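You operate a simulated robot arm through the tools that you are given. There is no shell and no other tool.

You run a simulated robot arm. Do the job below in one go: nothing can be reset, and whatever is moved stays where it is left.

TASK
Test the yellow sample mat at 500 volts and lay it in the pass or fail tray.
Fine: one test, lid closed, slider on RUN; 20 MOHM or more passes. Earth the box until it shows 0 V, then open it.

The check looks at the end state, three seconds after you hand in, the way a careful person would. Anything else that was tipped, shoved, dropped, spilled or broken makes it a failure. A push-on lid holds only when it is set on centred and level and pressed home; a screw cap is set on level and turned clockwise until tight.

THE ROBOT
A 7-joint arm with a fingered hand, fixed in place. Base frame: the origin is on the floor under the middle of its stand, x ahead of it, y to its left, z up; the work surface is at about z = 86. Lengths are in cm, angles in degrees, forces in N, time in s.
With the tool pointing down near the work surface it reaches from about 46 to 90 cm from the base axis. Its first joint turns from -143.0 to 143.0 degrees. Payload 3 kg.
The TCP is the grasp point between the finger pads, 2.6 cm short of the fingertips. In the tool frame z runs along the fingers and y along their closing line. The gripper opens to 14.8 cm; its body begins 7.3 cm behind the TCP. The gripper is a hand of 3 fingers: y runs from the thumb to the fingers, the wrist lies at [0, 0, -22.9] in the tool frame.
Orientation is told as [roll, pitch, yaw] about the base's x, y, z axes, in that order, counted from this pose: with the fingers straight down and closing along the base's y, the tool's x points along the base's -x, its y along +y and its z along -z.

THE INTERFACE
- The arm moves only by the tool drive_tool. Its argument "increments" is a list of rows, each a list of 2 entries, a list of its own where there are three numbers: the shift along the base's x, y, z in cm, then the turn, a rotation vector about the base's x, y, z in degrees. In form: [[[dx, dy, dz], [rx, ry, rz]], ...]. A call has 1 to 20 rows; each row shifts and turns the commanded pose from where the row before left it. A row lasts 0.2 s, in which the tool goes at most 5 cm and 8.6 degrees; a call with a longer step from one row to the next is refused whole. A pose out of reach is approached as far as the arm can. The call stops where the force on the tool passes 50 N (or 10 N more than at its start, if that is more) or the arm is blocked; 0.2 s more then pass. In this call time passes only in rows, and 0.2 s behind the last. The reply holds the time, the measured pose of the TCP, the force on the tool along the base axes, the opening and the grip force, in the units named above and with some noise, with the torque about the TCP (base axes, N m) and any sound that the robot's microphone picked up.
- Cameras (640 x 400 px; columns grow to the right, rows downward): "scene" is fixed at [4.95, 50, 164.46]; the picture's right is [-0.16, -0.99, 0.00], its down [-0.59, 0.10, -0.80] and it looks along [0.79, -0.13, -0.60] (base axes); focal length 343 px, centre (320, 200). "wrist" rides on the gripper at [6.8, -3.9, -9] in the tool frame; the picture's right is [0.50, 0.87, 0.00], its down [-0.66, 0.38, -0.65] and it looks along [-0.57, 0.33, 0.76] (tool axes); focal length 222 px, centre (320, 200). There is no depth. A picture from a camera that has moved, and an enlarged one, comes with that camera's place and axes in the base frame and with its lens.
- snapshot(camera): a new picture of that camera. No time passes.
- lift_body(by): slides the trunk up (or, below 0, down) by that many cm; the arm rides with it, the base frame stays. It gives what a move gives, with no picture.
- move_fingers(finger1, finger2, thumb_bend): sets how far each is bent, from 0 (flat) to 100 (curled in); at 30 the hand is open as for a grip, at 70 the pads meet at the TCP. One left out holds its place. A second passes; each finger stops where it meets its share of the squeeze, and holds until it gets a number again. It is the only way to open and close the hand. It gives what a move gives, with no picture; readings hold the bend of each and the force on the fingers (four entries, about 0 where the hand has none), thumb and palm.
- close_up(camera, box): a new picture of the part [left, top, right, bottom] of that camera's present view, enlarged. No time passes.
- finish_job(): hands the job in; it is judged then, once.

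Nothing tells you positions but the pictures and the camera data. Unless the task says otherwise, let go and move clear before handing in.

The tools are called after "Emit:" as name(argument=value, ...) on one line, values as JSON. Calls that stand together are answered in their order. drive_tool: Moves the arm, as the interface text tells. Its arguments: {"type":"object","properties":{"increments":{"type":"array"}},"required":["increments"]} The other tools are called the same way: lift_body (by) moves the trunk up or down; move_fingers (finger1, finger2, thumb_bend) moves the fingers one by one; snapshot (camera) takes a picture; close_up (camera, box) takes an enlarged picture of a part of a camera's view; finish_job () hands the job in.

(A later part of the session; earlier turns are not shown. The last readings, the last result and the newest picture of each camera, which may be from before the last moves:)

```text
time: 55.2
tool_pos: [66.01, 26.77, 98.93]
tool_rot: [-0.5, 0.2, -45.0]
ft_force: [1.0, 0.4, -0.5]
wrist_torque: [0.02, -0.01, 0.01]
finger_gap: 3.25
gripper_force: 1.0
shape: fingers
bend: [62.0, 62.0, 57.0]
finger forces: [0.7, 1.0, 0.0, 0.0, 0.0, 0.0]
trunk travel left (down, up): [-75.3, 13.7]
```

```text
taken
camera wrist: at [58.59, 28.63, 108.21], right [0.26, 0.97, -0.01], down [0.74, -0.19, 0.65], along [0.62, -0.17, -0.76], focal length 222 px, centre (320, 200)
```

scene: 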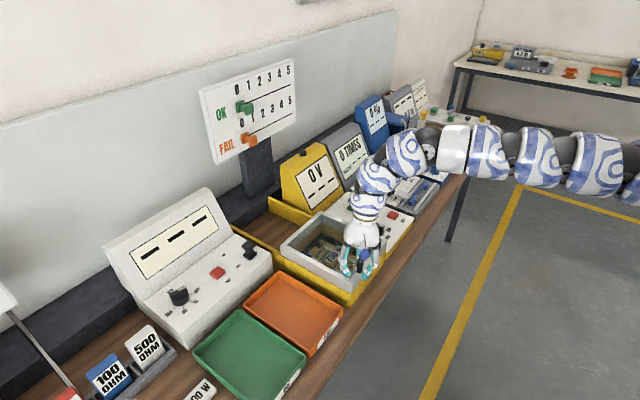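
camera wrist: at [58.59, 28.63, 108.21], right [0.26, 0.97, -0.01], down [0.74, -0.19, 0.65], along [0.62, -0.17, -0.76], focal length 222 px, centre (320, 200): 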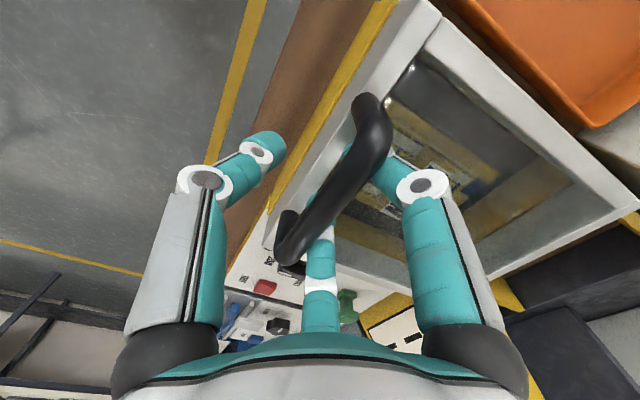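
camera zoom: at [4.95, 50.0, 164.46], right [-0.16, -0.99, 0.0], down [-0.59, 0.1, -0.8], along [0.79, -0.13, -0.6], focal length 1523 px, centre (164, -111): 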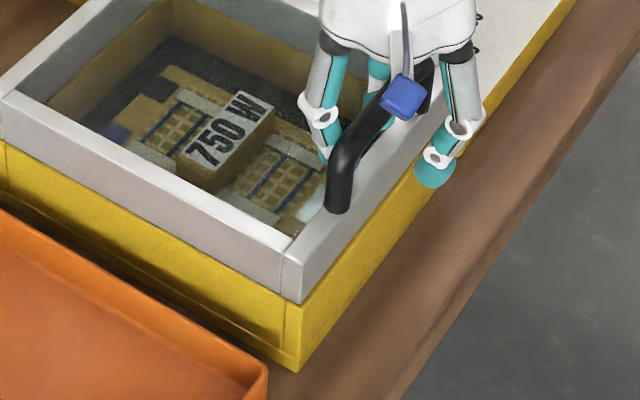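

The lid corner is almost flush with the box corner. I'll pull slightly further to find the stop.

Emit:
drive_tool(increments=[[[-0.15, -0.15, 0], [0, 0, 0]], [[-0.15, -0.15, 0], [0, 0, 0]], [[-0.15, -0.15, 0], [0, 0, 0]]])

Emit:
close_up(camera="scene", box=[305, 225, 405, 315])

```text
time: 56.0
tool_pos: [65.78, 26.21, 98.99]
tool_rot: [-0.5, 0.3, -45.0]
ft_force: [6.1, 4.7, 1.1]
wrist_torque: [0.0, 0.0, -0.02]
finger_gap: 3.51
gripper_force: 4.2
shape: fingers
bend: [61.0, 61.0, 57.0]
finger forces: [3.8, 3.8, 0.0, 0.0, 0.0, 0.0]
trunk travel left (down, up): [-75.3, 13.7]
```

```text
4.44 times, centred on (355, 270) of scene
camera zoom: at [4.95, 50.0, 164.46], right [-0.16, -0.99, 0.0], down [-0.59, 0.1, -0.8], along [0.79, -0.13, -0.6], focal length 1523 px, centre (164, -111)
```

zoom: 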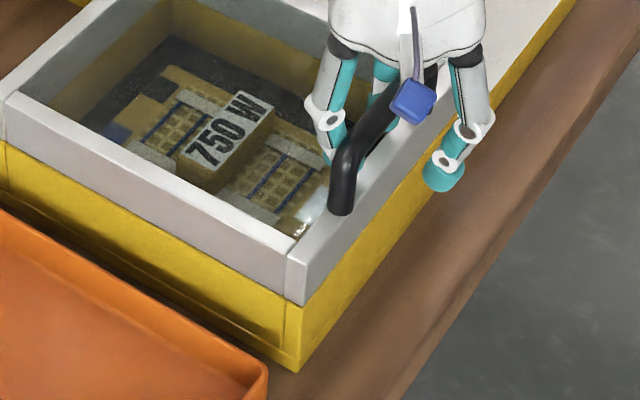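

The force rose to about 8 N and the lid is flush with the box front, so it is closed. I'll back off a hair, open, and rise clear.

Emit:
drive_tool(increments=[[[0.2, 0.2, 0], [0, 0, 0]]])

Emit:
move_fingers(finger1=45, finger2=45, thumb_bend=45)

Emit:
drive_tool(increments=[[[0, 0, 2], [0, 0, 0]], [[0, 0, 3], [0, 0, 0]], [[0, 0, 3], [0, 0, 0]], [[1, -0.5, 1], [0, 0, 0]]])

Emit:
close_up(camera="scene", box=[225, 165, 405, 315])

Emit:
snapshot(camera="wrist")

```text
time: 56.4
tool_pos: [65.89, 26.37, 99.01]
tool_rot: [-0.6, 0.3, -44.9]
ft_force: [0.7, 2.2, -1.1]
wrist_torque: [-0.04, -0.01, 0.03]
finger_gap: 3.32
gripper_force: 0.7
shape: fingers
bend: [61.0, 61.0, 57.0]
finger forces: [1.3, 1.3, 0.1, 0.1, 0.0, 0.1]
trunk travel left (down, up): [-75.3, 13.7]
```

```text
time: 57.4
tool_pos: [65.91, 26.36, 98.97]
tool_rot: [-0.5, 0.2, -45.0]
ft_force: [0.9, 0.5, 0.2]
wrist_torque: [-0.02, 0.04, -0.01]
finger_gap: 7.8
gripper_force: 0.1
shape: fingers
bend: [45.0, 45.0, 45.0]
finger forces: [0.0, 0.0, 0.0, 0.0, 0.0, 0.1]
trunk travel left (down, up): [-75.3, 13.7]
```

```text
time: 58.4
tool_pos: [66.8, 25.94, 108.19]
tool_rot: [-0.8, 0.3, -44.9]
ft_force: [-1.0, 0.2, 0.2]
wrist_torque: [0.0, 0.0, -0.02]
finger_gap: 7.84
gripper_force: 0.1
shape: fingers
bend: [45.0, 45.0, 45.0]
finger forces: [0.1, 0.1, 0.1, 0.0, 0.0, 0.1]
trunk travel left (down, up): [-75.3, 13.7]
```

```text
2.67 times, centred on (315, 240) of scene
camera zoom: at [4.95, 50.0, 164.46], right [-0.16, -0.99, 0.0], down [-0.59, 0.1, -0.8], along [0.79, -0.13, -0.6], focal length 914 px, centre (333, 93)
```

zoom: 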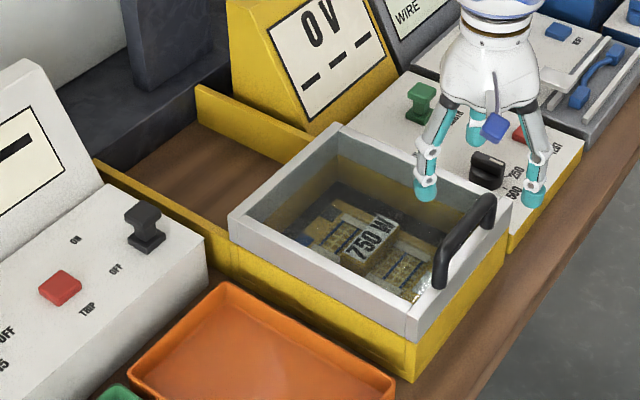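

```text
taken
camera wrist: at [59.37, 27.78, 117.32], right [0.26, 0.97, -0.01], down [0.74, -0.19, 0.65], along [0.62, -0.17, -0.76], focal length 222 px, centre (320, 200)
```

wrist: 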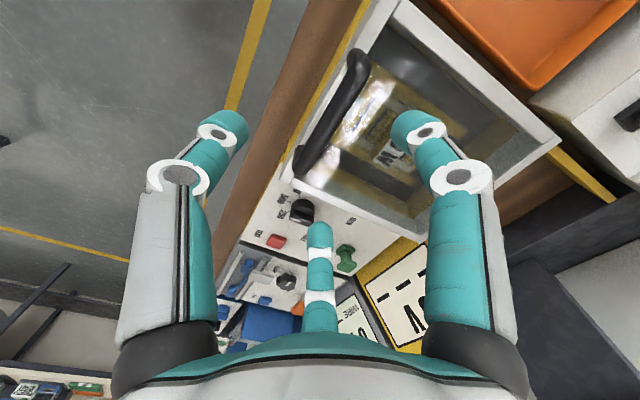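

The lid is closed over the mat. Next, the slider: I'll move out over the panel, then lower the trunk in steps while keeping the hand high.

Emit:
drive_tool(increments=[[[3.3, -2, 1], [0, 0, 0]], [[3.3, -2, 1], [0, 0, 0]], [[3.3, -2, 1], [0, 0, 0]], [[3.3, -2, 1], [0, 0, 0]]])

Emit:
lift_body(by=-6)

Emit:
move_fingers(finger1=67, finger2=67, thumb_bend=67)

Emit:
drive_tool(increments=[[[0, 0, 2], [1.8, -7.8, 0]], [[0, 0, 2], [1.8, -7.8, 0]], [[0, 0, 2], [1.8, -7.8, 0]], [[0, 0, 2], [1.8, -7.8, 0]], [[0, 0, 2], [1.8, -7.8, 0]]])

```text
time: 59.4
tool_pos: [80.11, 17.77, 111.68]
tool_rot: [-0.6, 0.3, -45.0]
ft_force: [0.4, -0.5, -0.2]
wrist_torque: [0.0, 0.01, -0.01]
finger_gap: 7.85
gripper_force: 0.0
shape: fingers
bend: [45.0, 45.0, 45.0]
finger forces: [0.0, 0.0, 0.0, 0.1, 0.1, 0.0]
trunk travel left (down, up): [-75.3, 13.7]
```

```text
time: 60.4
tool_pos: [80.16, 17.77, 105.81]
tool_rot: [-0.6, 0.2, -45.0]
ft_force: [0.3, 0.2, -0.1]
wrist_torque: [-0.01, 0.0, -0.02]
finger_gap: 7.83
gripper_force: 0.0
shape: fingers
bend: [45.0, 45.0, 45.0]
finger forces: [0.1, 0.0, 0.0, 0.1, 0.1, 0.1]
trunk travel left (down, up): [-69.3, 19.7]
```

```text
time: 61.4
tool_pos: [80.03, 17.96, 105.83]
tool_rot: [-0.6, 0.3, -45.0]
ft_force: [0.4, 0.0, -0.2]
wrist_torque: [0.01, 0.0, -0.04]
finger_gap: 0.82
gripper_force: 0.1
shape: fingers
bend: [67.0, 67.0, 67.0]
finger forces: [0.1, 0.1, 0.0, 0.1, 0.0, 0.1]
trunk travel left (down, up): [-69.3, 19.7]
```

```text
time: 62.6
tool_pos: [90.52, 23.99, 114.02]
tool_rot: [34.8, -19.8, -51.3]
ft_force: [-0.7, -0.1, 0.0]
wrist_torque: [0.01, -0.04, 0.03]
finger_gap: 0.83
gripper_force: 0.0
shape: fingers
bend: [67.0, 67.0, 67.0]
finger forces: [0.0, 0.0, 0.0, 0.1, 0.1, 0.0]
out of reach, approached as far as the arm can: row 2, 3, 4, 5
trunk travel left (down, up): [-69.3, 19.7]
```

Tilting near the inner limit pushed the hand outward, which is where it needs to go anyway. I'll lower the trunk by 8 and look at the situation.

Emit:
lift_body(by=-8)

Emit:
snapshot(camera="wrist")

Emit:
snapshot(camera="scene")

```text
time: 63.8
tool_pos: [90.36, 24.1, 105.94]
tool_rot: [34.7, -19.7, -51.3]
ft_force: [-0.8, 0.2, 0.3]
wrist_torque: [0.02, -0.01, 0.02]
finger_gap: 0.8
gripper_force: 0.1
shape: fingers
bend: [67.0, 67.0, 67.0]
finger forces: [0.0, 0.0, 0.0, 0.1, 0.0, 0.1]
trunk travel left (down, up): [-61.3, 27.7]
```

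```text
taken
camera wrist: at [78.69, 25.02, 108.7], right [0.16, 0.94, 0.3], down [0.18, -0.32, 0.93], along [0.97, -0.09, -0.22], focal length 222 px, centre (320, 200)
```

wrist: 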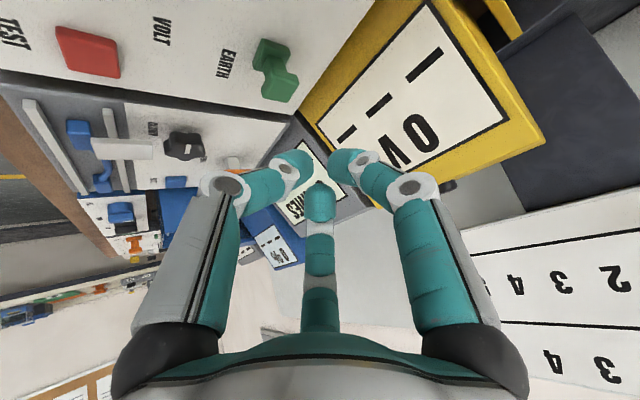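

```text
taken
```

scene: 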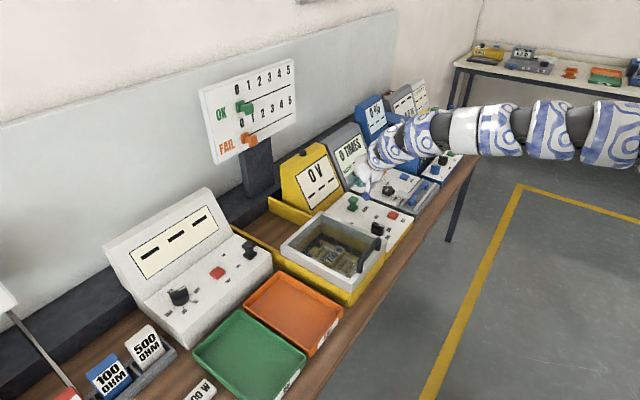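

The tool is now tilted about 40° outward toward the slider. I'll move out and up a little and then lower the trunk 12 more, keeping the hand above the panel.

Emit:
drive_tool(increments=[[[1.5, -0.9, 1.5], [0, 0, 0]], [[1.5, -0.9, 1.5], [0, 0, 0]], [[1.5, -1, 1.5], [0, 0, 0]]])

Emit:
lift_body(by=-10)

Emit:
snapshot(camera="wrist")

Emit:
close_up(camera="scene", box=[325, 135, 425, 235])

```text
time: 64.6
tool_pos: [94.95, 20.9, 110.35]
tool_rot: [34.6, -19.6, -51.2]
ft_force: [0.8, -0.2, 0.1]
wrist_torque: [0.0, 0.0, -0.02]
finger_gap: 0.81
gripper_force: 0.0
shape: fingers
bend: [67.0, 67.0, 67.0]
finger forces: [0.0, 0.0, 0.0, 0.1, 0.1, 0.1]
trunk travel left (down, up): [-61.3, 27.7]
```

```text
time: 65.9
tool_pos: [94.79, 20.92, 100.4]
tool_rot: [34.8, -19.7, -51.2]
ft_force: [-0.8, -0.3, 0.1]
wrist_torque: [0.06, -0.01, -0.02]
finger_gap: 0.81
gripper_force: 0.0
shape: fingers
bend: [67.0, 67.0, 67.0]
finger forces: [0.0, 0.0, 0.0, 0.0, 0.0, 0.0]
trunk travel left (down, up): [-51.3, 37.7]
```

```text
taken
camera wrist: at [83.21, 22.01, 103.12], right [0.16, 0.94, 0.3], down [0.18, -0.32, 0.93], along [0.97, -0.09, -0.22], focal length 222 px, centre (320, 200)
```

wrist: 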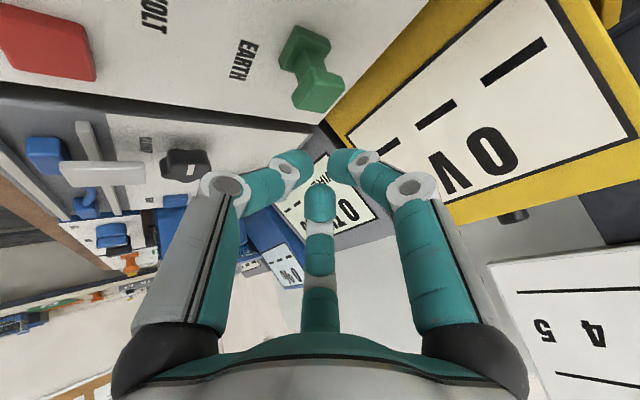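

```text
4.00 times, centred on (375, 185) of scene
camera zoom: at [4.95, 50.0, 164.46], right [-0.16, -0.99, 0.0], down [-0.59, 0.1, -0.8], along [0.79, -0.13, -0.6], focal length 1370 px, centre (100, 260)
```

zoom: 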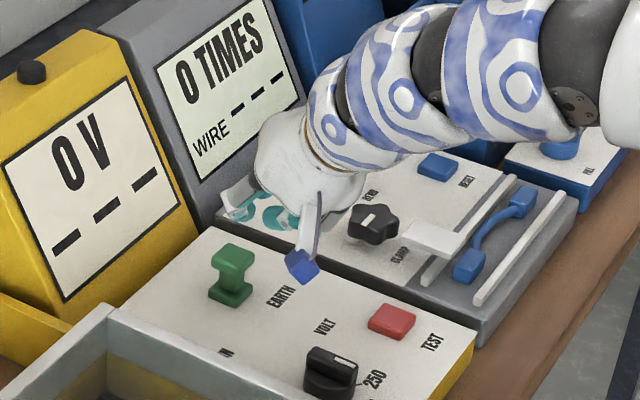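

The slider comes out at about (96.3, 22.9). I'll move the closed fingertips to its right-hand side (toward EARTH/+s), first at height, then lower beside it.

Emit:
drive_tool(increments=[[[1.4, -0.6, 0], [0, 0, 0]], [[1.3, -0.5, 0], [0, 0, 0]], [[0, 0, -2], [0, 0, 0]]])

Emit:
snapshot(camera="wrist")

Emit:
close_up(camera="scene", box=[325, 135, 425, 235])

```text
time: 66.7
tool_pos: [97.6, 19.96, 98.54]
tool_rot: [34.7, -19.7, -51.4]
ft_force: [-0.7, -0.4, -0.2]
wrist_torque: [-0.03, 0.0, 0.0]
finger_gap: 0.84
gripper_force: 0.0
shape: fingers
bend: [67.0, 67.0, 67.0]
finger forces: [0.0, 0.0, 0.1, 0.0, 0.1, 0.0]
trunk travel left (down, up): [-51.3, 37.7]
```

```text
taken
camera wrist: at [85.83, 20.91, 101.19], right [0.16, 0.94, 0.3], down [0.18, -0.32, 0.93], along [0.97, -0.09, -0.22], focal length 222 px, centre (320, 200)
```

wrist: 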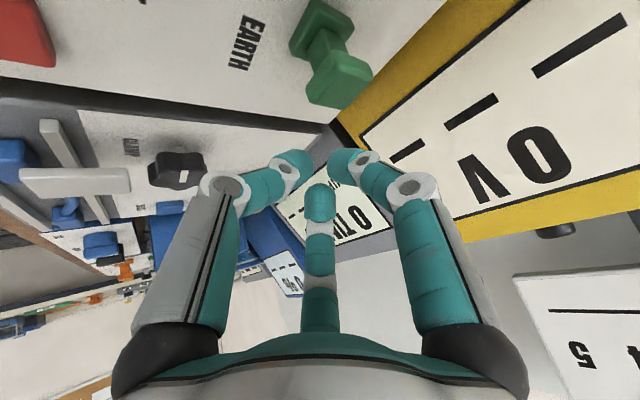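

```text
4.00 times, centred on (375, 185) of scene
camera zoom: at [4.95, 50.0, 164.46], right [-0.16, -0.99, 0.0], down [-0.59, 0.1, -0.8], along [0.79, -0.13, -0.6], focal length 1370 px, centre (100, 260)
```

zoom: 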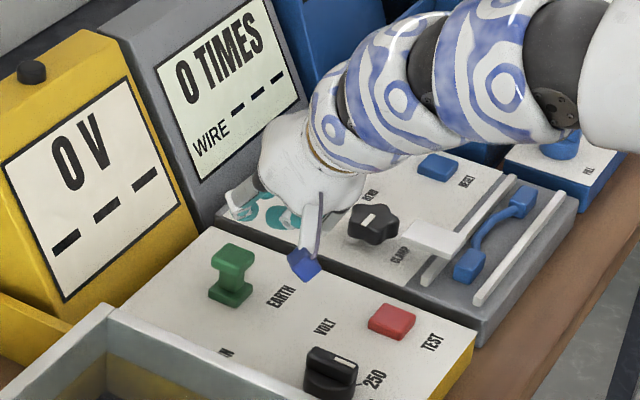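

Position matches. I'll lower the fingertips beside the slider to about TCP z 93.5.

Emit:
drive_tool(increments=[[[0, 0, -2], [0, 0, 0]], [[0, 0, -2], [0, 0, 0]], [[0, 0, -1], [0, 0, 0]]])

Emit:
snapshot(camera="wrist")

Emit:
close_up(camera="scene", box=[325, 135, 425, 235])

```text
time: 67.5
tool_pos: [97.48, 19.8, 93.65]
tool_rot: [34.8, -19.9, -51.3]
ft_force: [0.6, -1.8, 11.5]
wrist_torque: [0.27, -0.06, -0.07]
finger_gap: 1.08
gripper_force: 5.5
shape: fingers
bend: [70.0, 67.0, 67.0]
finger forces: [11.2, 0.0, 0.0, 0.0, 0.0, 0.0]
trunk travel left (down, up): [-51.3, 37.7]
```

```text
taken
camera wrist: at [85.84, 20.85, 96.33], right [0.16, 0.94, 0.3], down [0.18, -0.32, 0.93], along [0.97, -0.09, -0.22], focal length 222 px, centre (320, 200)
```

wrist: 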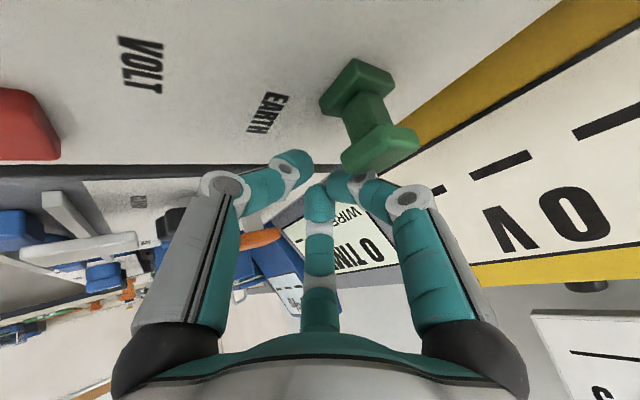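

```text
4.00 times, centred on (375, 185) of scene
camera zoom: at [4.95, 50.0, 164.46], right [-0.16, -0.99, 0.0], down [-0.59, 0.1, -0.8], along [0.79, -0.13, -0.6], focal length 1370 px, centre (100, 260)
```

zoom: 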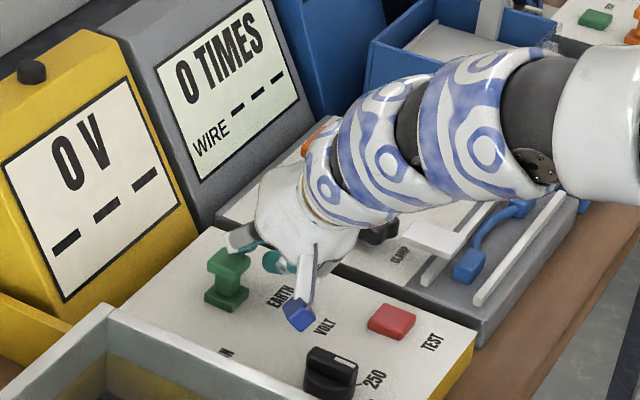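

Finger 1 is resting on the slider cap with about 11 N, so I'm too close. I'll lift, shift about 1.8 cm further to the right, and lower again.

Emit:
drive_tool(increments=[[[0, 0, 1.5], [0, 0, 0]], [[0.7, -0.7, 0.5], [0, 0, 0]], [[0.7, -0.7, 0], [0, 0, 0]], [[0, 0, -1], [0, 0, 0]], [[0, 0, -1], [0, 0, 0]]])

Emit:
snapshot(camera="wrist")

Emit:
close_up(camera="scene", box=[325, 135, 425, 235])

```text
time: 68.7
tool_pos: [99.06, 18.48, 93.52]
tool_rot: [34.8, -19.7, -51.3]
ft_force: [0.0, 0.4, -0.2]
wrist_torque: [0.0, -0.01, 0.02]
finger_gap: 0.75
gripper_force: 0.0
shape: fingers
bend: [67.0, 67.0, 67.0]
finger forces: [0.0, 0.1, 0.0, 0.0, 0.0, 0.1]
trunk travel left (down, up): [-51.3, 37.7]
```

```text
taken
camera wrist: at [87.36, 19.47, 96.13], right [0.16, 0.94, 0.3], down [0.18, -0.32, 0.93], along [0.97, -0.09, -0.22], focal length 222 px, centre (320, 200)
```

wrist: 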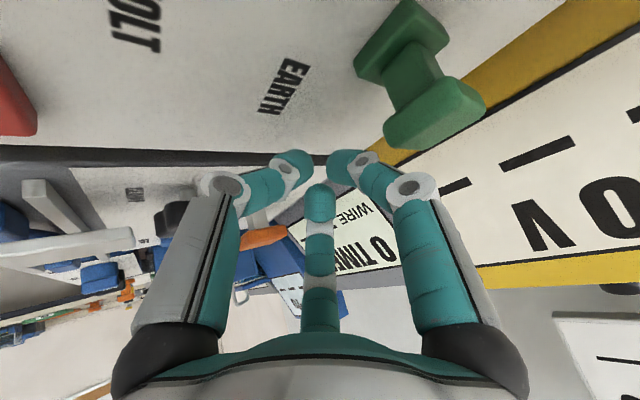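

```text
4.00 times, centred on (375, 185) of scene
camera zoom: at [4.95, 50.0, 164.46], right [-0.16, -0.99, 0.0], down [-0.59, 0.1, -0.8], along [0.79, -0.13, -0.6], focal length 1370 px, centre (100, 260)
```

zoom: 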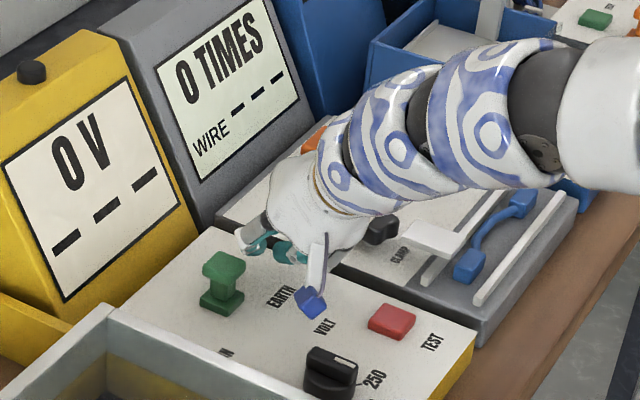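

The tips are now beside the slider with no contact, and the slider has already shifted slightly toward RUN. I'll push along the slot direction in small steps.

Emit:
drive_tool(increments=[[[-0.4, 0.4, 0], [0, 0, 0]], [[-0.4, 0.4, 0], [0, 0, 0]], [[-0.4, 0.4, 0], [0, 0, 0]], [[-0.4, 0.4, 0], [0, 0, 0]], [[-0.4, 0.4, 0], [0, 0, 0]], [[-0.4, 0.4, 0], [0, 0, 0]]])

Emit:
snapshot(camera="wrist")

Emit:
close_up(camera="scene", box=[325, 135, 425, 235])

```text
time: 70.1
tool_pos: [96.56, 20.85, 93.52]
tool_rot: [34.7, -19.7, -51.3]
ft_force: [0.2, -0.8, 2.0]
wrist_torque: [0.07, 0.02, 0.0]
finger_gap: 0.73
gripper_force: 1.1
shape: fingers
bend: [68.0, 67.0, 67.0]
finger forces: [2.3, 0.0, 0.0, 0.1, 0.0, 0.2]
trunk travel left (down, up): [-51.3, 37.7]
```

```text
taken
camera wrist: at [84.93, 21.89, 96.18], right [0.16, 0.94, 0.3], down [0.18, -0.32, 0.93], along [0.97, -0.09, -0.22], focal length 222 px, centre (320, 200)
```

wrist: 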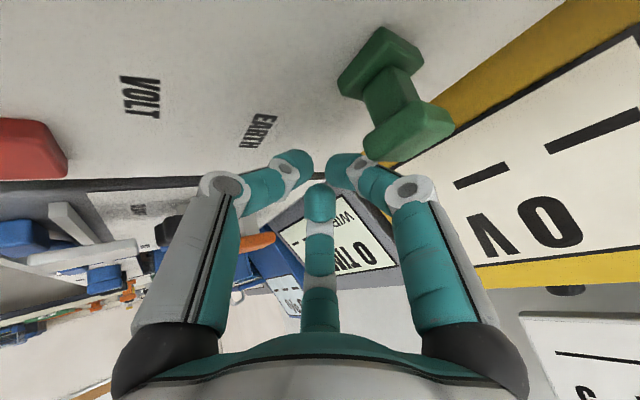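

```text
4.00 times, centred on (375, 185) of scene
camera zoom: at [4.95, 50.0, 164.46], right [-0.16, -0.99, 0.0], down [-0.59, 0.1, -0.8], along [0.79, -0.13, -0.6], focal length 1370 px, centre (100, 260)
```

zoom: 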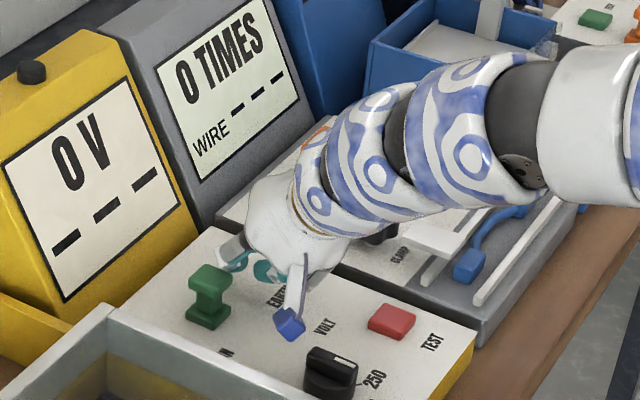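

The slider is moving easily. I'll keep pushing until it reaches its stop.

Emit:
drive_tool(increments=[[[-0.4, 0.4, 0], [0, 0, 0]], [[-0.4, 0.4, 0], [0, 0, 0]], [[-0.4, 0.4, 0], [0, 0, 0]], [[-0.4, 0.4, 0], [0, 0, 0]]])

Emit:
close_up(camera="scene", box=[325, 135, 425, 235])

```text
time: 71.1
tool_pos: [94.9, 22.53, 93.42]
tool_rot: [34.7, -19.8, -51.2]
ft_force: [2.5, -2.1, 0.5]
wrist_torque: [0.02, 0.01, -0.05]
finger_gap: 0.7
gripper_force: 1.5
shape: fingers
bend: [68.0, 67.0, 67.0]
finger forces: [2.7, 0.0, 0.1, 0.1, 0.0, 0.1]
trunk travel left (down, up): [-51.3, 37.7]
```

```text
4.00 times, centred on (375, 185) of scene
camera zoom: at [4.95, 50.0, 164.46], right [-0.16, -0.99, 0.0], down [-0.59, 0.1, -0.8], along [0.79, -0.13, -0.6], focal length 1370 px, centre (100, 260)
```

zoom: 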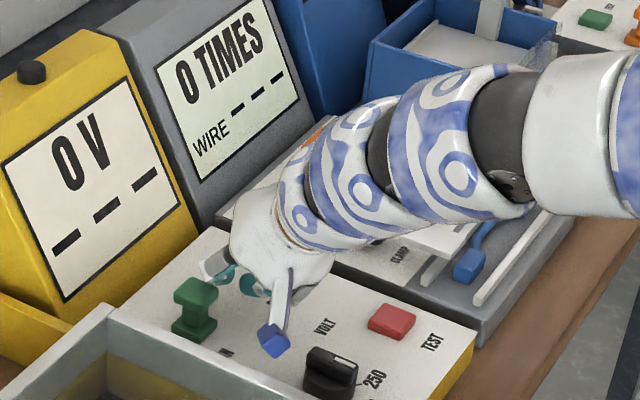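

Still moving freely; I'll continue.

Emit:
drive_tool(increments=[[[-0.3, 0.3, 0], [0, 0, 0]], [[-0.3, 0.3, 0], [0, 0, 0]], [[-0.3, 0.3, 0], [0, 0, 0]]])

Emit:
close_up(camera="scene", box=[325, 135, 425, 235])

```text
time: 71.9
tool_pos: [94.17, 23.23, 93.54]
tool_rot: [34.8, -19.7, -51.3]
ft_force: [5.3, -6.2, 5.9]
wrist_torque: [0.18, 0.01, -0.13]
finger_gap: 0.67
gripper_force: 5.4
shape: fingers
bend: [70.0, 66.0, 67.0]
finger forces: [10.4, 0.1, 0.0, 0.1, 0.0, 0.0]
trunk travel left (down, up): [-51.3, 37.7]
```

```text
4.00 times, centred on (375, 185) of scene
camera zoom: at [4.95, 50.0, 164.46], right [-0.16, -0.99, 0.0], down [-0.59, 0.1, -0.8], along [0.79, -0.13, -0.6], focal length 1370 px, centre (100, 260)
```

zoom: 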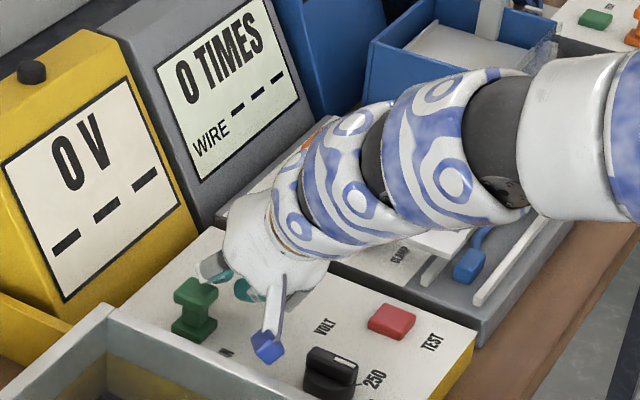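

The slider stopped moving and the force rose to 10 N, so it is at its RUN end. I'll back away, rise, reduce the tilt to about 20°, and check the slider.

Emit:
drive_tool(increments=[[[0.7, -0.7, 0], [0, 0, 0]], [[0.5, -0.5, 2], [0, 0, 0]], [[0, 0, 3], [0, 0, 0]], [[0, 0, 3], [-1.8, 7.6, 0]], [[0, -1, 1], [-1.8, 7.6, 0]], [[0, -1, 0], [-1, 4.2, 0]]])

Emit:
snapshot(camera="wrist")

Emit:
close_up(camera="scene", box=[325, 135, 425, 235])

```text
time: 73.3
tool_pos: [95.21, 20.08, 102.48]
tool_rot: [16.3, -10.1, -46.4]
ft_force: [0.3, 0.4, -0.4]
wrist_torque: [0.02, 0.01, -0.02]
finger_gap: 0.74
gripper_force: 0.0
shape: fingers
bend: [67.0, 67.0, 67.0]
finger forces: [0.1, 0.0, 0.0, 0.0, 0.1, 0.1]
trunk travel left (down, up): [-51.3, 37.7]
```

```text
taken
camera wrist: at [85.02, 21.48, 108.67], right [0.23, 0.96, 0.15], down [0.48, -0.25, 0.84], along [0.84, -0.12, -0.52], focal length 222 px, centre (320, 200)
```

wrist: 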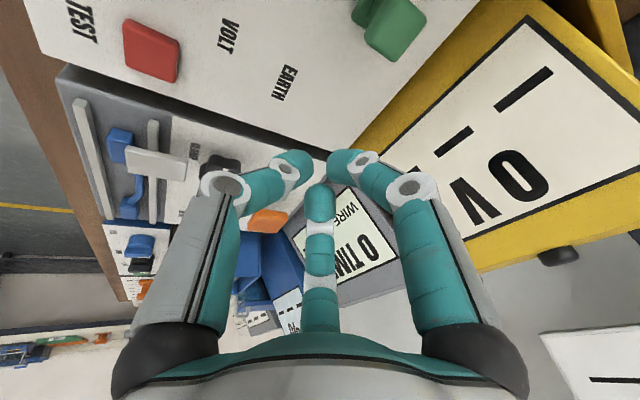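

```text
4.00 times, centred on (375, 185) of scene
camera zoom: at [4.95, 50.0, 164.46], right [-0.16, -0.99, 0.0], down [-0.59, 0.1, -0.8], along [0.79, -0.13, -0.6], focal length 1370 px, centre (100, 260)
```

zoom: 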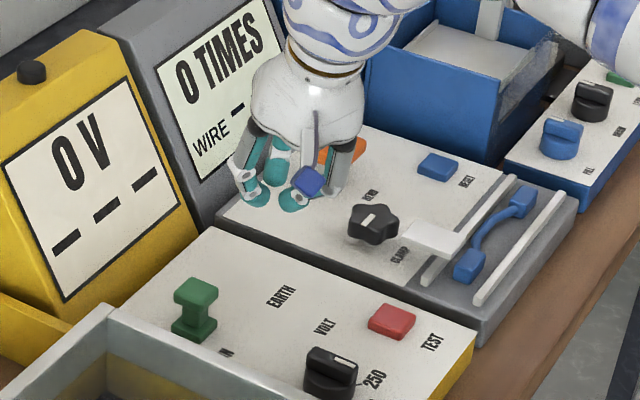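

The slider now stands by RUN and the display still reads 0 V with dashes. Next I'll position the closed fingertips over the TEST button (about 89.9, 10.5).

Emit:
drive_tool(increments=[[[-2, -3.2, 0], [0, 0, 0]], [[-2, -3.2, 0], [0, 0, 0]], [[-2.1, -3.4, -1], [0, 0, 0]]])

Emit:
snapshot(camera="wrist")

Emit:
close_up(camera="scene", box=[325, 135, 425, 235])

```text
time: 74.1
tool_pos: [88.04, 12.62, 101.59]
tool_rot: [16.3, -10.3, -44.8]
ft_force: [0.3, -2.6, 0.4]
wrist_torque: [0.28, 0.07, 0.14]
finger_gap: 0.77
gripper_force: 0.1
shape: fingers
bend: [67.0, 67.0, 67.0]
finger forces: [0.0, 0.0, 0.1, 0.0, 0.0, 0.0]
trunk travel left (down, up): [-51.3, 37.7]
```

```text
taken
camera wrist: at [77.83, 13.74, 107.82], right [0.2, 0.97, 0.15], down [0.49, -0.24, 0.84], along [0.85, -0.1, -0.52], focal length 222 px, centre (320, 200)
```

wrist: 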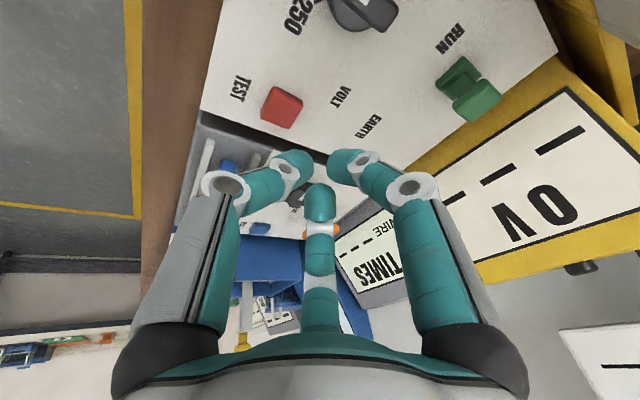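

```text
4.00 times, centred on (375, 185) of scene
camera zoom: at [4.95, 50.0, 164.46], right [-0.16, -0.99, 0.0], down [-0.59, 0.1, -0.8], along [0.79, -0.13, -0.6], focal length 1370 px, centre (100, 260)
```

zoom: 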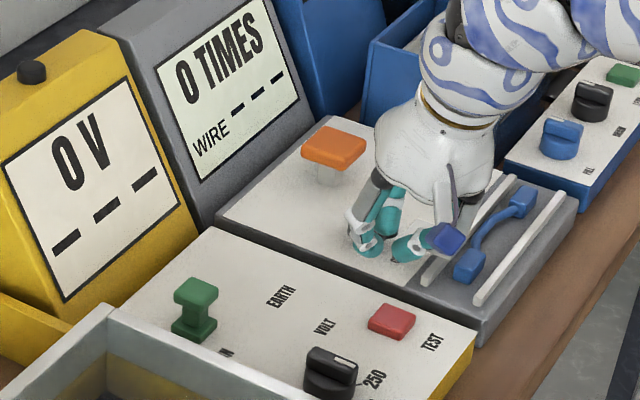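

The reading seems to lag behind the command. I'll issue a tiny zero step to read the settled pose.

Emit:
drive_tool(increments=[[[0, 0, 0], [0, 0, 0]]])

Emit:
snapshot(camera="wrist")

Emit:
close_up(camera="scene", box=[325, 135, 425, 235])

```text
time: 74.5
tool_pos: [89.07, 10.25, 101.61]
tool_rot: [16.5, -10.3, -46.4]
ft_force: [-0.1, -0.8, 0.0]
wrist_torque: [0.04, 0.03, 0.0]
finger_gap: 0.78
gripper_force: 0.0
shape: fingers
bend: [67.0, 67.0, 67.0]
finger forces: [0.0, 0.1, 0.0, 0.0, 0.0, 0.0]
trunk travel left (down, up): [-51.3, 37.7]
```

```text
taken
camera wrist: at [78.85, 11.55, 107.83], right [0.23, 0.96, 0.15], down [0.48, -0.25, 0.84], along [0.84, -0.12, -0.52], focal length 222 px, centre (320, 200)
```

wrist: 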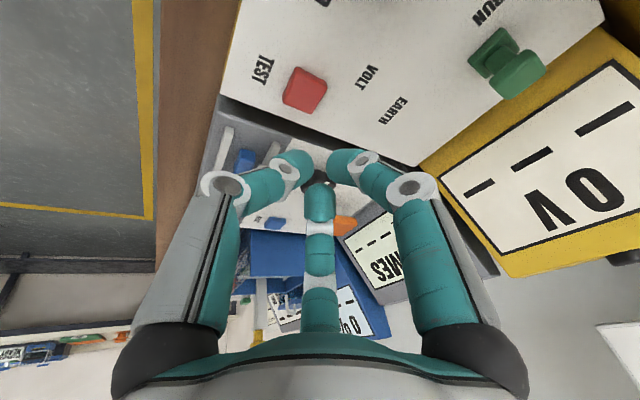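

```text
4.00 times, centred on (375, 185) of scene
camera zoom: at [4.95, 50.0, 164.46], right [-0.16, -0.99, 0.0], down [-0.59, 0.1, -0.8], along [0.79, -0.13, -0.6], focal length 1370 px, centre (100, 260)
```

zoom: 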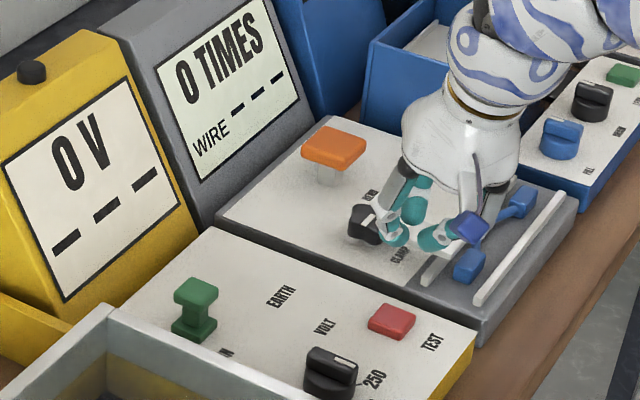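

The button centre measures (89.5, 10.5) with its top near z 91. I'll shift slightly and come down to just above it.

Emit:
drive_tool(increments=[[[0.1, 0.5, -2], [0, 0, 0]], [[0, 0, -2], [0, 0, 0]], [[0, 0, -2], [0, 0, 0]], [[0, 0, 0], [0, 0, 0]]])

Emit:
snapshot(camera="wrist")

Emit:
close_up(camera="scene", box=[345, 165, 425, 235])

```text
time: 75.5
tool_pos: [89.14, 10.97, 95.45]
tool_rot: [16.4, -10.3, -46.5]
ft_force: [-0.4, -0.6, 0.1]
wrist_torque: [-0.02, 0.02, 0.01]
finger_gap: 0.78
gripper_force: 0.1
shape: fingers
bend: [67.0, 67.0, 67.0]
finger forces: [0.0, 0.0, 0.0, 0.0, 0.0, 0.0]
trunk travel left (down, up): [-51.3, 37.7]
```

```text
taken
camera wrist: at [79.07, 12.3, 101.76], right [0.23, 0.96, 0.15], down [0.48, -0.25, 0.84], along [0.85, -0.12, -0.52], focal length 222 px, centre (320, 200)
```

wrist: 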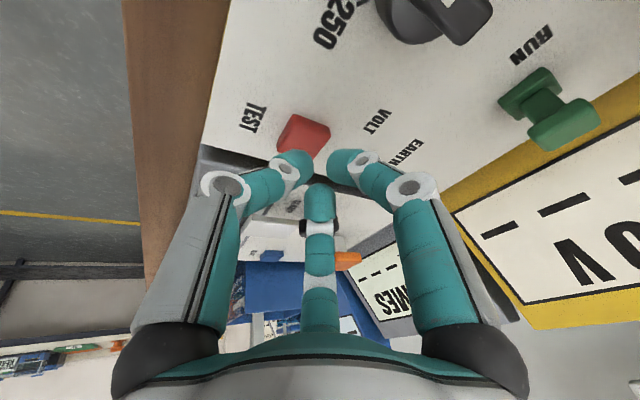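

```text
5.71 times, centred on (385, 200) of scene
camera zoom: at [4.95, 50.0, 164.46], right [-0.16, -0.99, 0.0], down [-0.59, 0.1, -0.8], along [0.79, -0.13, -0.6], focal length 1958 px, centre (-51, 200)
```

zoom: 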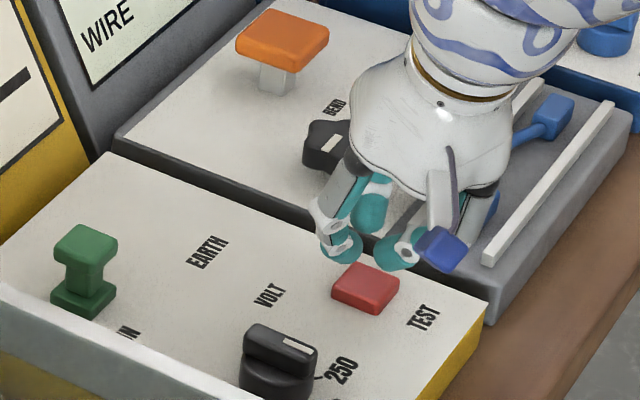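

The tips hover about 1.5 cm above the TEST button, all within its area. I'll lower in small steps to press it once.

Emit:
drive_tool(increments=[[[0.1, 0, -0.5], [0, 0, 0]], [[0, 0, -0.4], [0, 0, 0]], [[0, 0, -0.3], [0, 0, 0]]])

```text
time: 76.3
tool_pos: [89.29, 10.81, 94.23]
tool_rot: [16.3, -10.3, -46.6]
ft_force: [0.3, -0.1, -0.5]
wrist_torque: [0.0, -0.04, 0.0]
finger_gap: 0.77
gripper_force: 0.0
shape: fingers
bend: [67.0, 67.0, 67.0]
finger forces: [0.1, 0.0, 0.0, 0.1, 0.0, 0.1]
trunk travel left (down, up): [-51.3, 37.7]
```

No contact yet. I'll continue down in 0.2 cm steps.

Emit:
drive_tool(increments=[[[0, 0, -0.25], [0, 0, 0]], [[0, 0, -0.25], [0, 0, 0]], [[0, 0, -0.25], [0, 0, 0]]])

Emit:
close_up(camera="scene", box=[345, 165, 425, 235])

```text
time: 77.1
tool_pos: [89.33, 10.95, 93.31]
tool_rot: [16.5, -10.4, -46.5]
ft_force: [0.0, -0.3, 0.2]
wrist_torque: [-0.01, 0.0, -0.03]
finger_gap: 0.77
gripper_force: 0.0
shape: fingers
bend: [67.0, 67.0, 67.0]
finger forces: [0.0, 0.1, 0.0, 0.0, 0.0, 0.1]
trunk travel left (down, up): [-51.3, 37.7]
```

```text
5.71 times, centred on (385, 200) of scene
camera zoom: at [4.95, 50.0, 164.46], right [-0.16, -0.99, 0.0], down [-0.59, 0.1, -0.8], along [0.79, -0.13, -0.6], focal length 1958 px, centre (-51, 200)
```

zoom: 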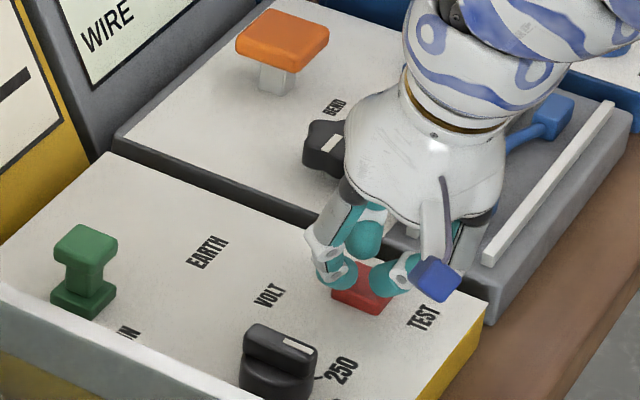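

The three tips are spread about 3 cm apart and would straddle the button edges. I'll lift slightly and close the fingers more so the tips meet.

Emit:
drive_tool(increments=[[[0, 0, 1.5], [0, 0, 0]], [[0, 0, 1.5], [0, 0, 0]]])

Emit:
move_fingers(finger1=80, finger2=80, thumb_bend=80)

Emit:
snapshot(camera="wrist")

Emit:
close_up(camera="scene", box=[345, 165, 425, 235])

```text
time: 77.7
tool_pos: [89.28, 10.79, 96.53]
tool_rot: [16.4, -10.3, -46.5]
ft_force: [-0.2, -0.2, -0.5]
wrist_torque: [0.0, 0.0, 0.01]
finger_gap: 0.78
gripper_force: 0.1
shape: fingers
bend: [67.0, 67.0, 67.0]
finger forces: [0.0, 0.0, 0.0, 0.0, 0.0, 0.1]
trunk travel left (down, up): [-51.3, 37.7]
```

```text
time: 78.7
tool_pos: [89.19, 10.9, 96.42]
tool_rot: [16.5, -10.3, -46.5]
ft_force: [0.2, -0.6, -0.2]
wrist_torque: [0.03, 0.02, 0.0]
finger_gap: 0.0
gripper_force: 0.0
shape: fingers
bend: [75.0, 75.0, 74.0]
finger forces: [0.0, 0.0, 0.1, 0.0, 0.0, 0.0]
trunk travel left (down, up): [-51.3, 37.7]
```

```text
taken
camera wrist: at [79.11, 12.28, 102.77], right [0.23, 0.96, 0.15], down [0.48, -0.25, 0.84], along [0.84, -0.12, -0.52], focal length 222 px, centre (320, 200)
```

wrist: 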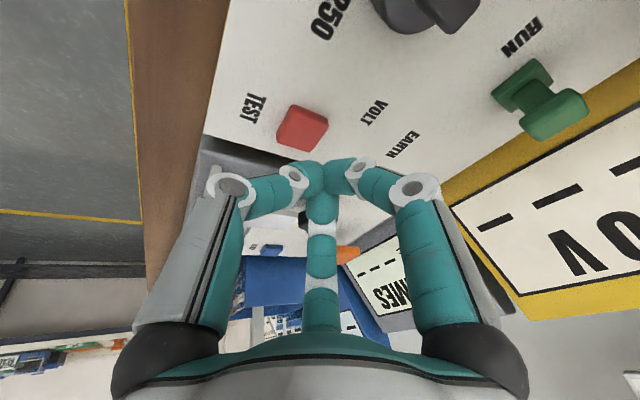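

```text
5.71 times, centred on (385, 200) of scene
camera zoom: at [4.95, 50.0, 164.46], right [-0.16, -0.99, 0.0], down [-0.59, 0.1, -0.8], along [0.79, -0.13, -0.6], focal length 1958 px, centre (-51, 200)
```

zoom: 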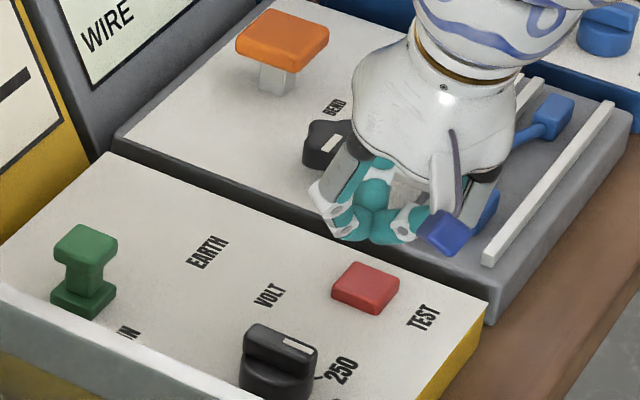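

The tips now meet in a single point at the grasp centre. I'll come down again over the button centre.

Emit:
drive_tool(increments=[[[0.3, 0, -1.2], [0, 0, 0]], [[0, 0, -1.2], [0, 0, 0]], [[0, 0, -0.8], [0, 0, 0]], [[0, 0, 0], [0, 0, 0]]])

Emit:
close_up(camera="scene", box=[345, 165, 425, 235])

Emit:
close_up(camera="wrist", box=[220, 60, 420, 260])

```text
time: 79.7
tool_pos: [89.51, 10.69, 93.24]
tool_rot: [16.5, -10.3, -46.6]
ft_force: [-0.5, 0.4, -0.2]
wrist_torque: [0.01, 0.0, -0.01]
finger_gap: 0.01
gripper_force: 0.0
shape: fingers
bend: [75.0, 75.0, 74.0]
finger forces: [0.0, 0.1, 0.1, 0.0, 0.0, 0.1]
trunk travel left (down, up): [-51.3, 37.7]
```

```text
5.71 times, centred on (385, 200) of scene
camera zoom: at [4.95, 50.0, 164.46], right [-0.16, -0.99, 0.0], down [-0.59, 0.1, -0.8], along [0.79, -0.13, -0.6], focal length 1958 px, centre (-51, 200)
```

zoom: 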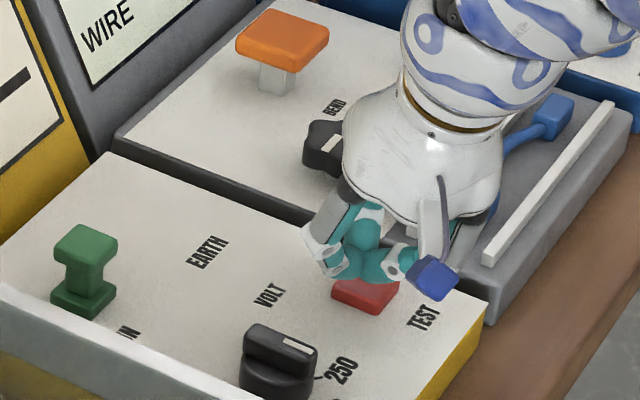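

```text
2.00 times, centred on (320, 160) of wrist
camera zoom: at [79.45, 12.3, 99.59], right [0.23, 0.96, 0.15], down [0.48, -0.25, 0.84], along [0.84, -0.12, -0.52], focal length 444 px, centre (320, 280)
```

zoom: 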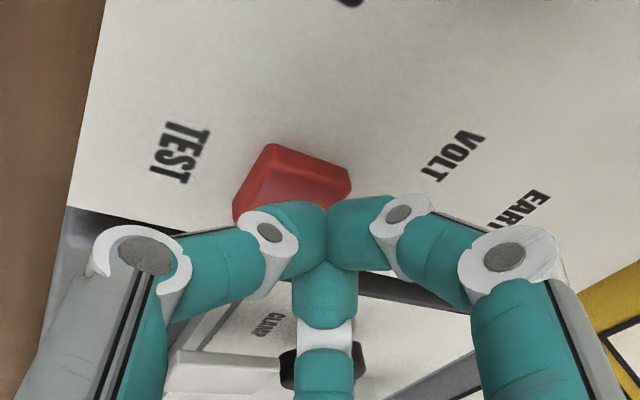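

The meeting point is right above the button. I'll press down in small steps.

Emit:
drive_tool(increments=[[[0, 0, -0.3], [0, 0, 0]], [[0, 0, -0.3], [0, 0, 0]], [[0, 0, -0.3], [0, 0, 0]]])

```text
time: 80.5
tool_pos: [89.54, 10.87, 92.39]
tool_rot: [16.4, -10.3, -46.5]
ft_force: [0.0, -0.3, 0.3]
wrist_torque: [0.0, -0.03, 0.05]
finger_gap: 0.0
gripper_force: 0.0
shape: fingers
bend: [75.0, 75.0, 74.0]
finger forces: [0.0, 0.0, 0.1, 0.0, 0.1, 0.0]
trunk travel left (down, up): [-51.3, 37.7]
```

Emit:
drive_tool(increments=[[[0, 0, -0.25], [0, 0, 0]], [[0, 0, -0.25], [0, 0, 0]]])

Emit:
close_up(camera="scene", box=[345, 165, 425, 235])

```text
time: 81.1
tool_pos: [89.65, 10.87, 91.92]
tool_rot: [16.5, -10.2, -46.5]
ft_force: [-0.3, -0.1, -1.0]
wrist_torque: [0.04, -0.05, -0.02]
finger_gap: 0.0
gripper_force: 0.0
shape: fingers
bend: [75.0, 75.0, 74.0]
finger forces: [0.0, 0.0, 0.0, 0.1, 0.1, 0.1]
trunk travel left (down, up): [-51.3, 37.7]
```

```text
5.71 times, centred on (385, 200) of scene
camera zoom: at [4.95, 50.0, 164.46], right [-0.16, -0.99, 0.0], down [-0.59, 0.1, -0.8], along [0.79, -0.13, -0.6], focal length 1958 px, centre (-51, 200)
```

zoom: 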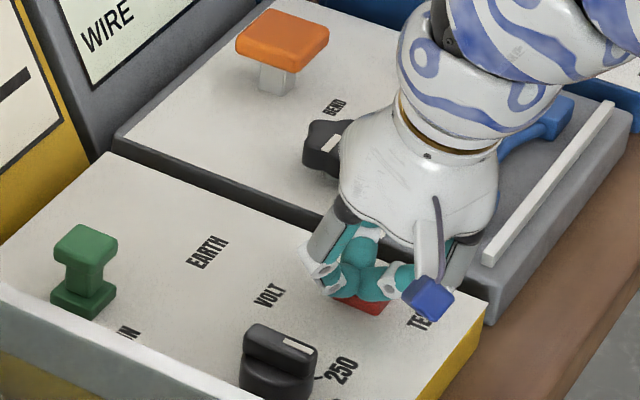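

Still no contact force, but the tips now cover the button. I'll continue in 0.2 cm steps.

Emit:
drive_tool(increments=[[[0, 0, -0.2], [0, 0, 0]], [[0, 0, -0.2], [0, 0, 0]]])

```text
time: 81.7
tool_pos: [89.45, 10.89, 91.6]
tool_rot: [16.5, -10.3, -46.5]
ft_force: [-0.8, -0.6, 2.4]
wrist_torque: [0.01, 0.02, -0.01]
finger_gap: 0.0
gripper_force: 0.2
shape: fingers
bend: [75.0, 75.0, 74.0]
finger forces: [0.0, 0.1, 0.0, 0.0, 0.0, 0.0]
trunk travel left (down, up): [-51.3, 37.7]
heard: click
```

A click was heard with 2.4 N of contact, so the test was triggered. I'll look at the display before moving.

Emit:
close_up(camera="scene", box=[265, 130, 365, 220])

Emit:
close_up(camera="scene", box=[345, 165, 425, 235])

```text
4.44 times, centred on (315, 175) of scene
camera zoom: at [4.95, 50.0, 164.46], right [-0.16, -0.99, 0.0], down [-0.59, 0.1, -0.8], along [0.79, -0.13, -0.6], focal length 1523 px, centre (342, 311)
```

zoom: 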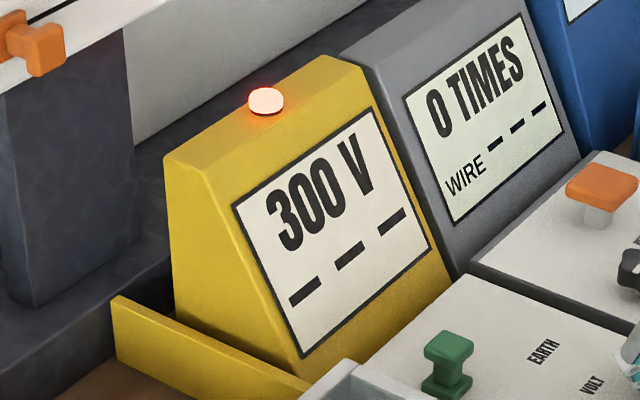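

```text
5.71 times, centred on (385, 200) of scene
camera zoom: at [4.95, 50.0, 164.46], right [-0.16, -0.99, 0.0], down [-0.59, 0.1, -0.8], along [0.79, -0.13, -0.6], focal length 1958 px, centre (-51, 200)
```

zoom: 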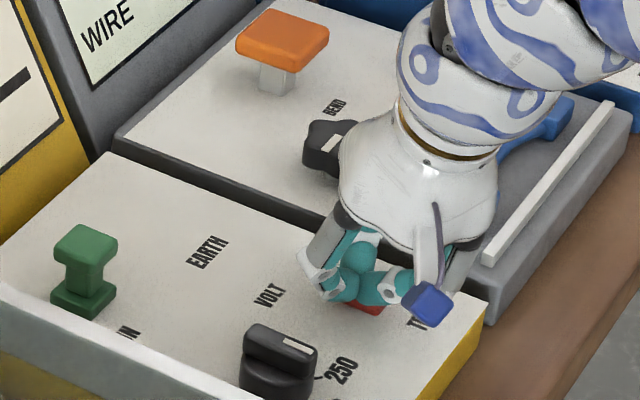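

The tester is ramping (300 V, red lamp on). I'll hold still and let it settle.

Emit:
drive_tool(increments=[[[0, 0, 0], [0, 0, 0]], [[0, 0, 0], [0, 0, 0]], [[0, 0, 0], [0, 0, 0]], [[0, 0, 0], [0, 0, 0]], [[0, 0, 0], [0, 0, 0]]])

Emit:
close_up(camera="scene", box=[265, 130, 365, 220])

```text
time: 82.9
tool_pos: [89.53, 10.95, 91.57]
tool_rot: [16.5, -10.3, -46.4]
ft_force: [0.5, -0.1, 2.7]
wrist_torque: [-0.02, 0.0, 0.0]
finger_gap: 0.01
gripper_force: 0.0
shape: fingers
bend: [75.0, 75.0, 75.0]
finger forces: [0.1, 0.0, 0.0, 0.0, 0.1, 0.0]
trunk travel left (down, up): [-51.3, 37.7]
```

```text
4.44 times, centred on (315, 175) of scene
camera zoom: at [4.95, 50.0, 164.46], right [-0.16, -0.99, 0.0], down [-0.59, 0.1, -0.8], along [0.79, -0.13, -0.6], focal length 1523 px, centre (342, 311)
```

zoom: 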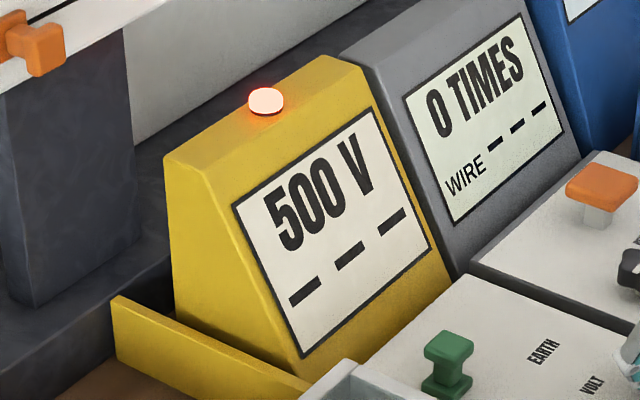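

It has reached 500 V and is measuring. I'll keep waiting for a reading.

Emit:
drive_tool(increments=[[[0, 0, 0], [0, 0, 0]], [[0, 0, 0], [0, 0, 0]], [[0, 0, 0], [0, 0, 0]], [[0, 0, 0], [0, 0, 0]], [[0, 0, 0], [0, 0, 0]], [[0, 0, 0], [0, 0, 0]], [[0, 0, 0], [0, 0, 0]], [[0, 0, 0], [0, 0, 0]], [[0, 0, 0], [0, 0, 0]], [[0, 0, 0], [0, 0, 0]]])

Emit:
close_up(camera="scene", box=[265, 130, 365, 220])

```text
time: 85.1
tool_pos: [89.43, 10.83, 91.48]
tool_rot: [16.5, -10.3, -46.5]
ft_force: [0.1, 0.4, 2.9]
wrist_torque: [0.0, -0.01, -0.02]
finger_gap: 0.0
gripper_force: 0.0
shape: fingers
bend: [75.0, 75.0, 75.0]
finger forces: [0.1, 0.1, 0.1, 0.0, 0.0, 0.0]
trunk travel left (down, up): [-51.3, 37.7]
```

```text
4.44 times, centred on (315, 175) of scene
camera zoom: at [4.95, 50.0, 164.46], right [-0.16, -0.99, 0.0], down [-0.59, 0.1, -0.8], along [0.79, -0.13, -0.6], focal length 1523 px, centre (342, 311)
```

zoom: 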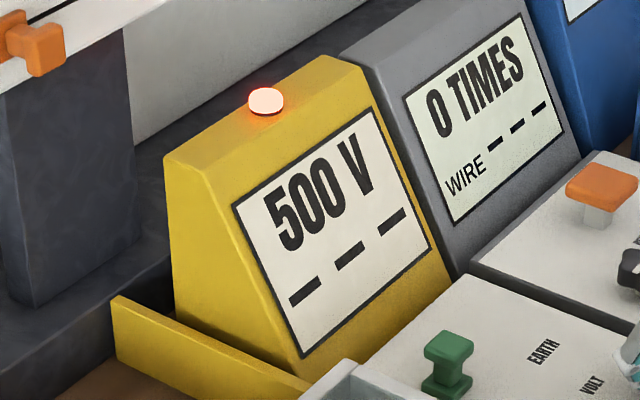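

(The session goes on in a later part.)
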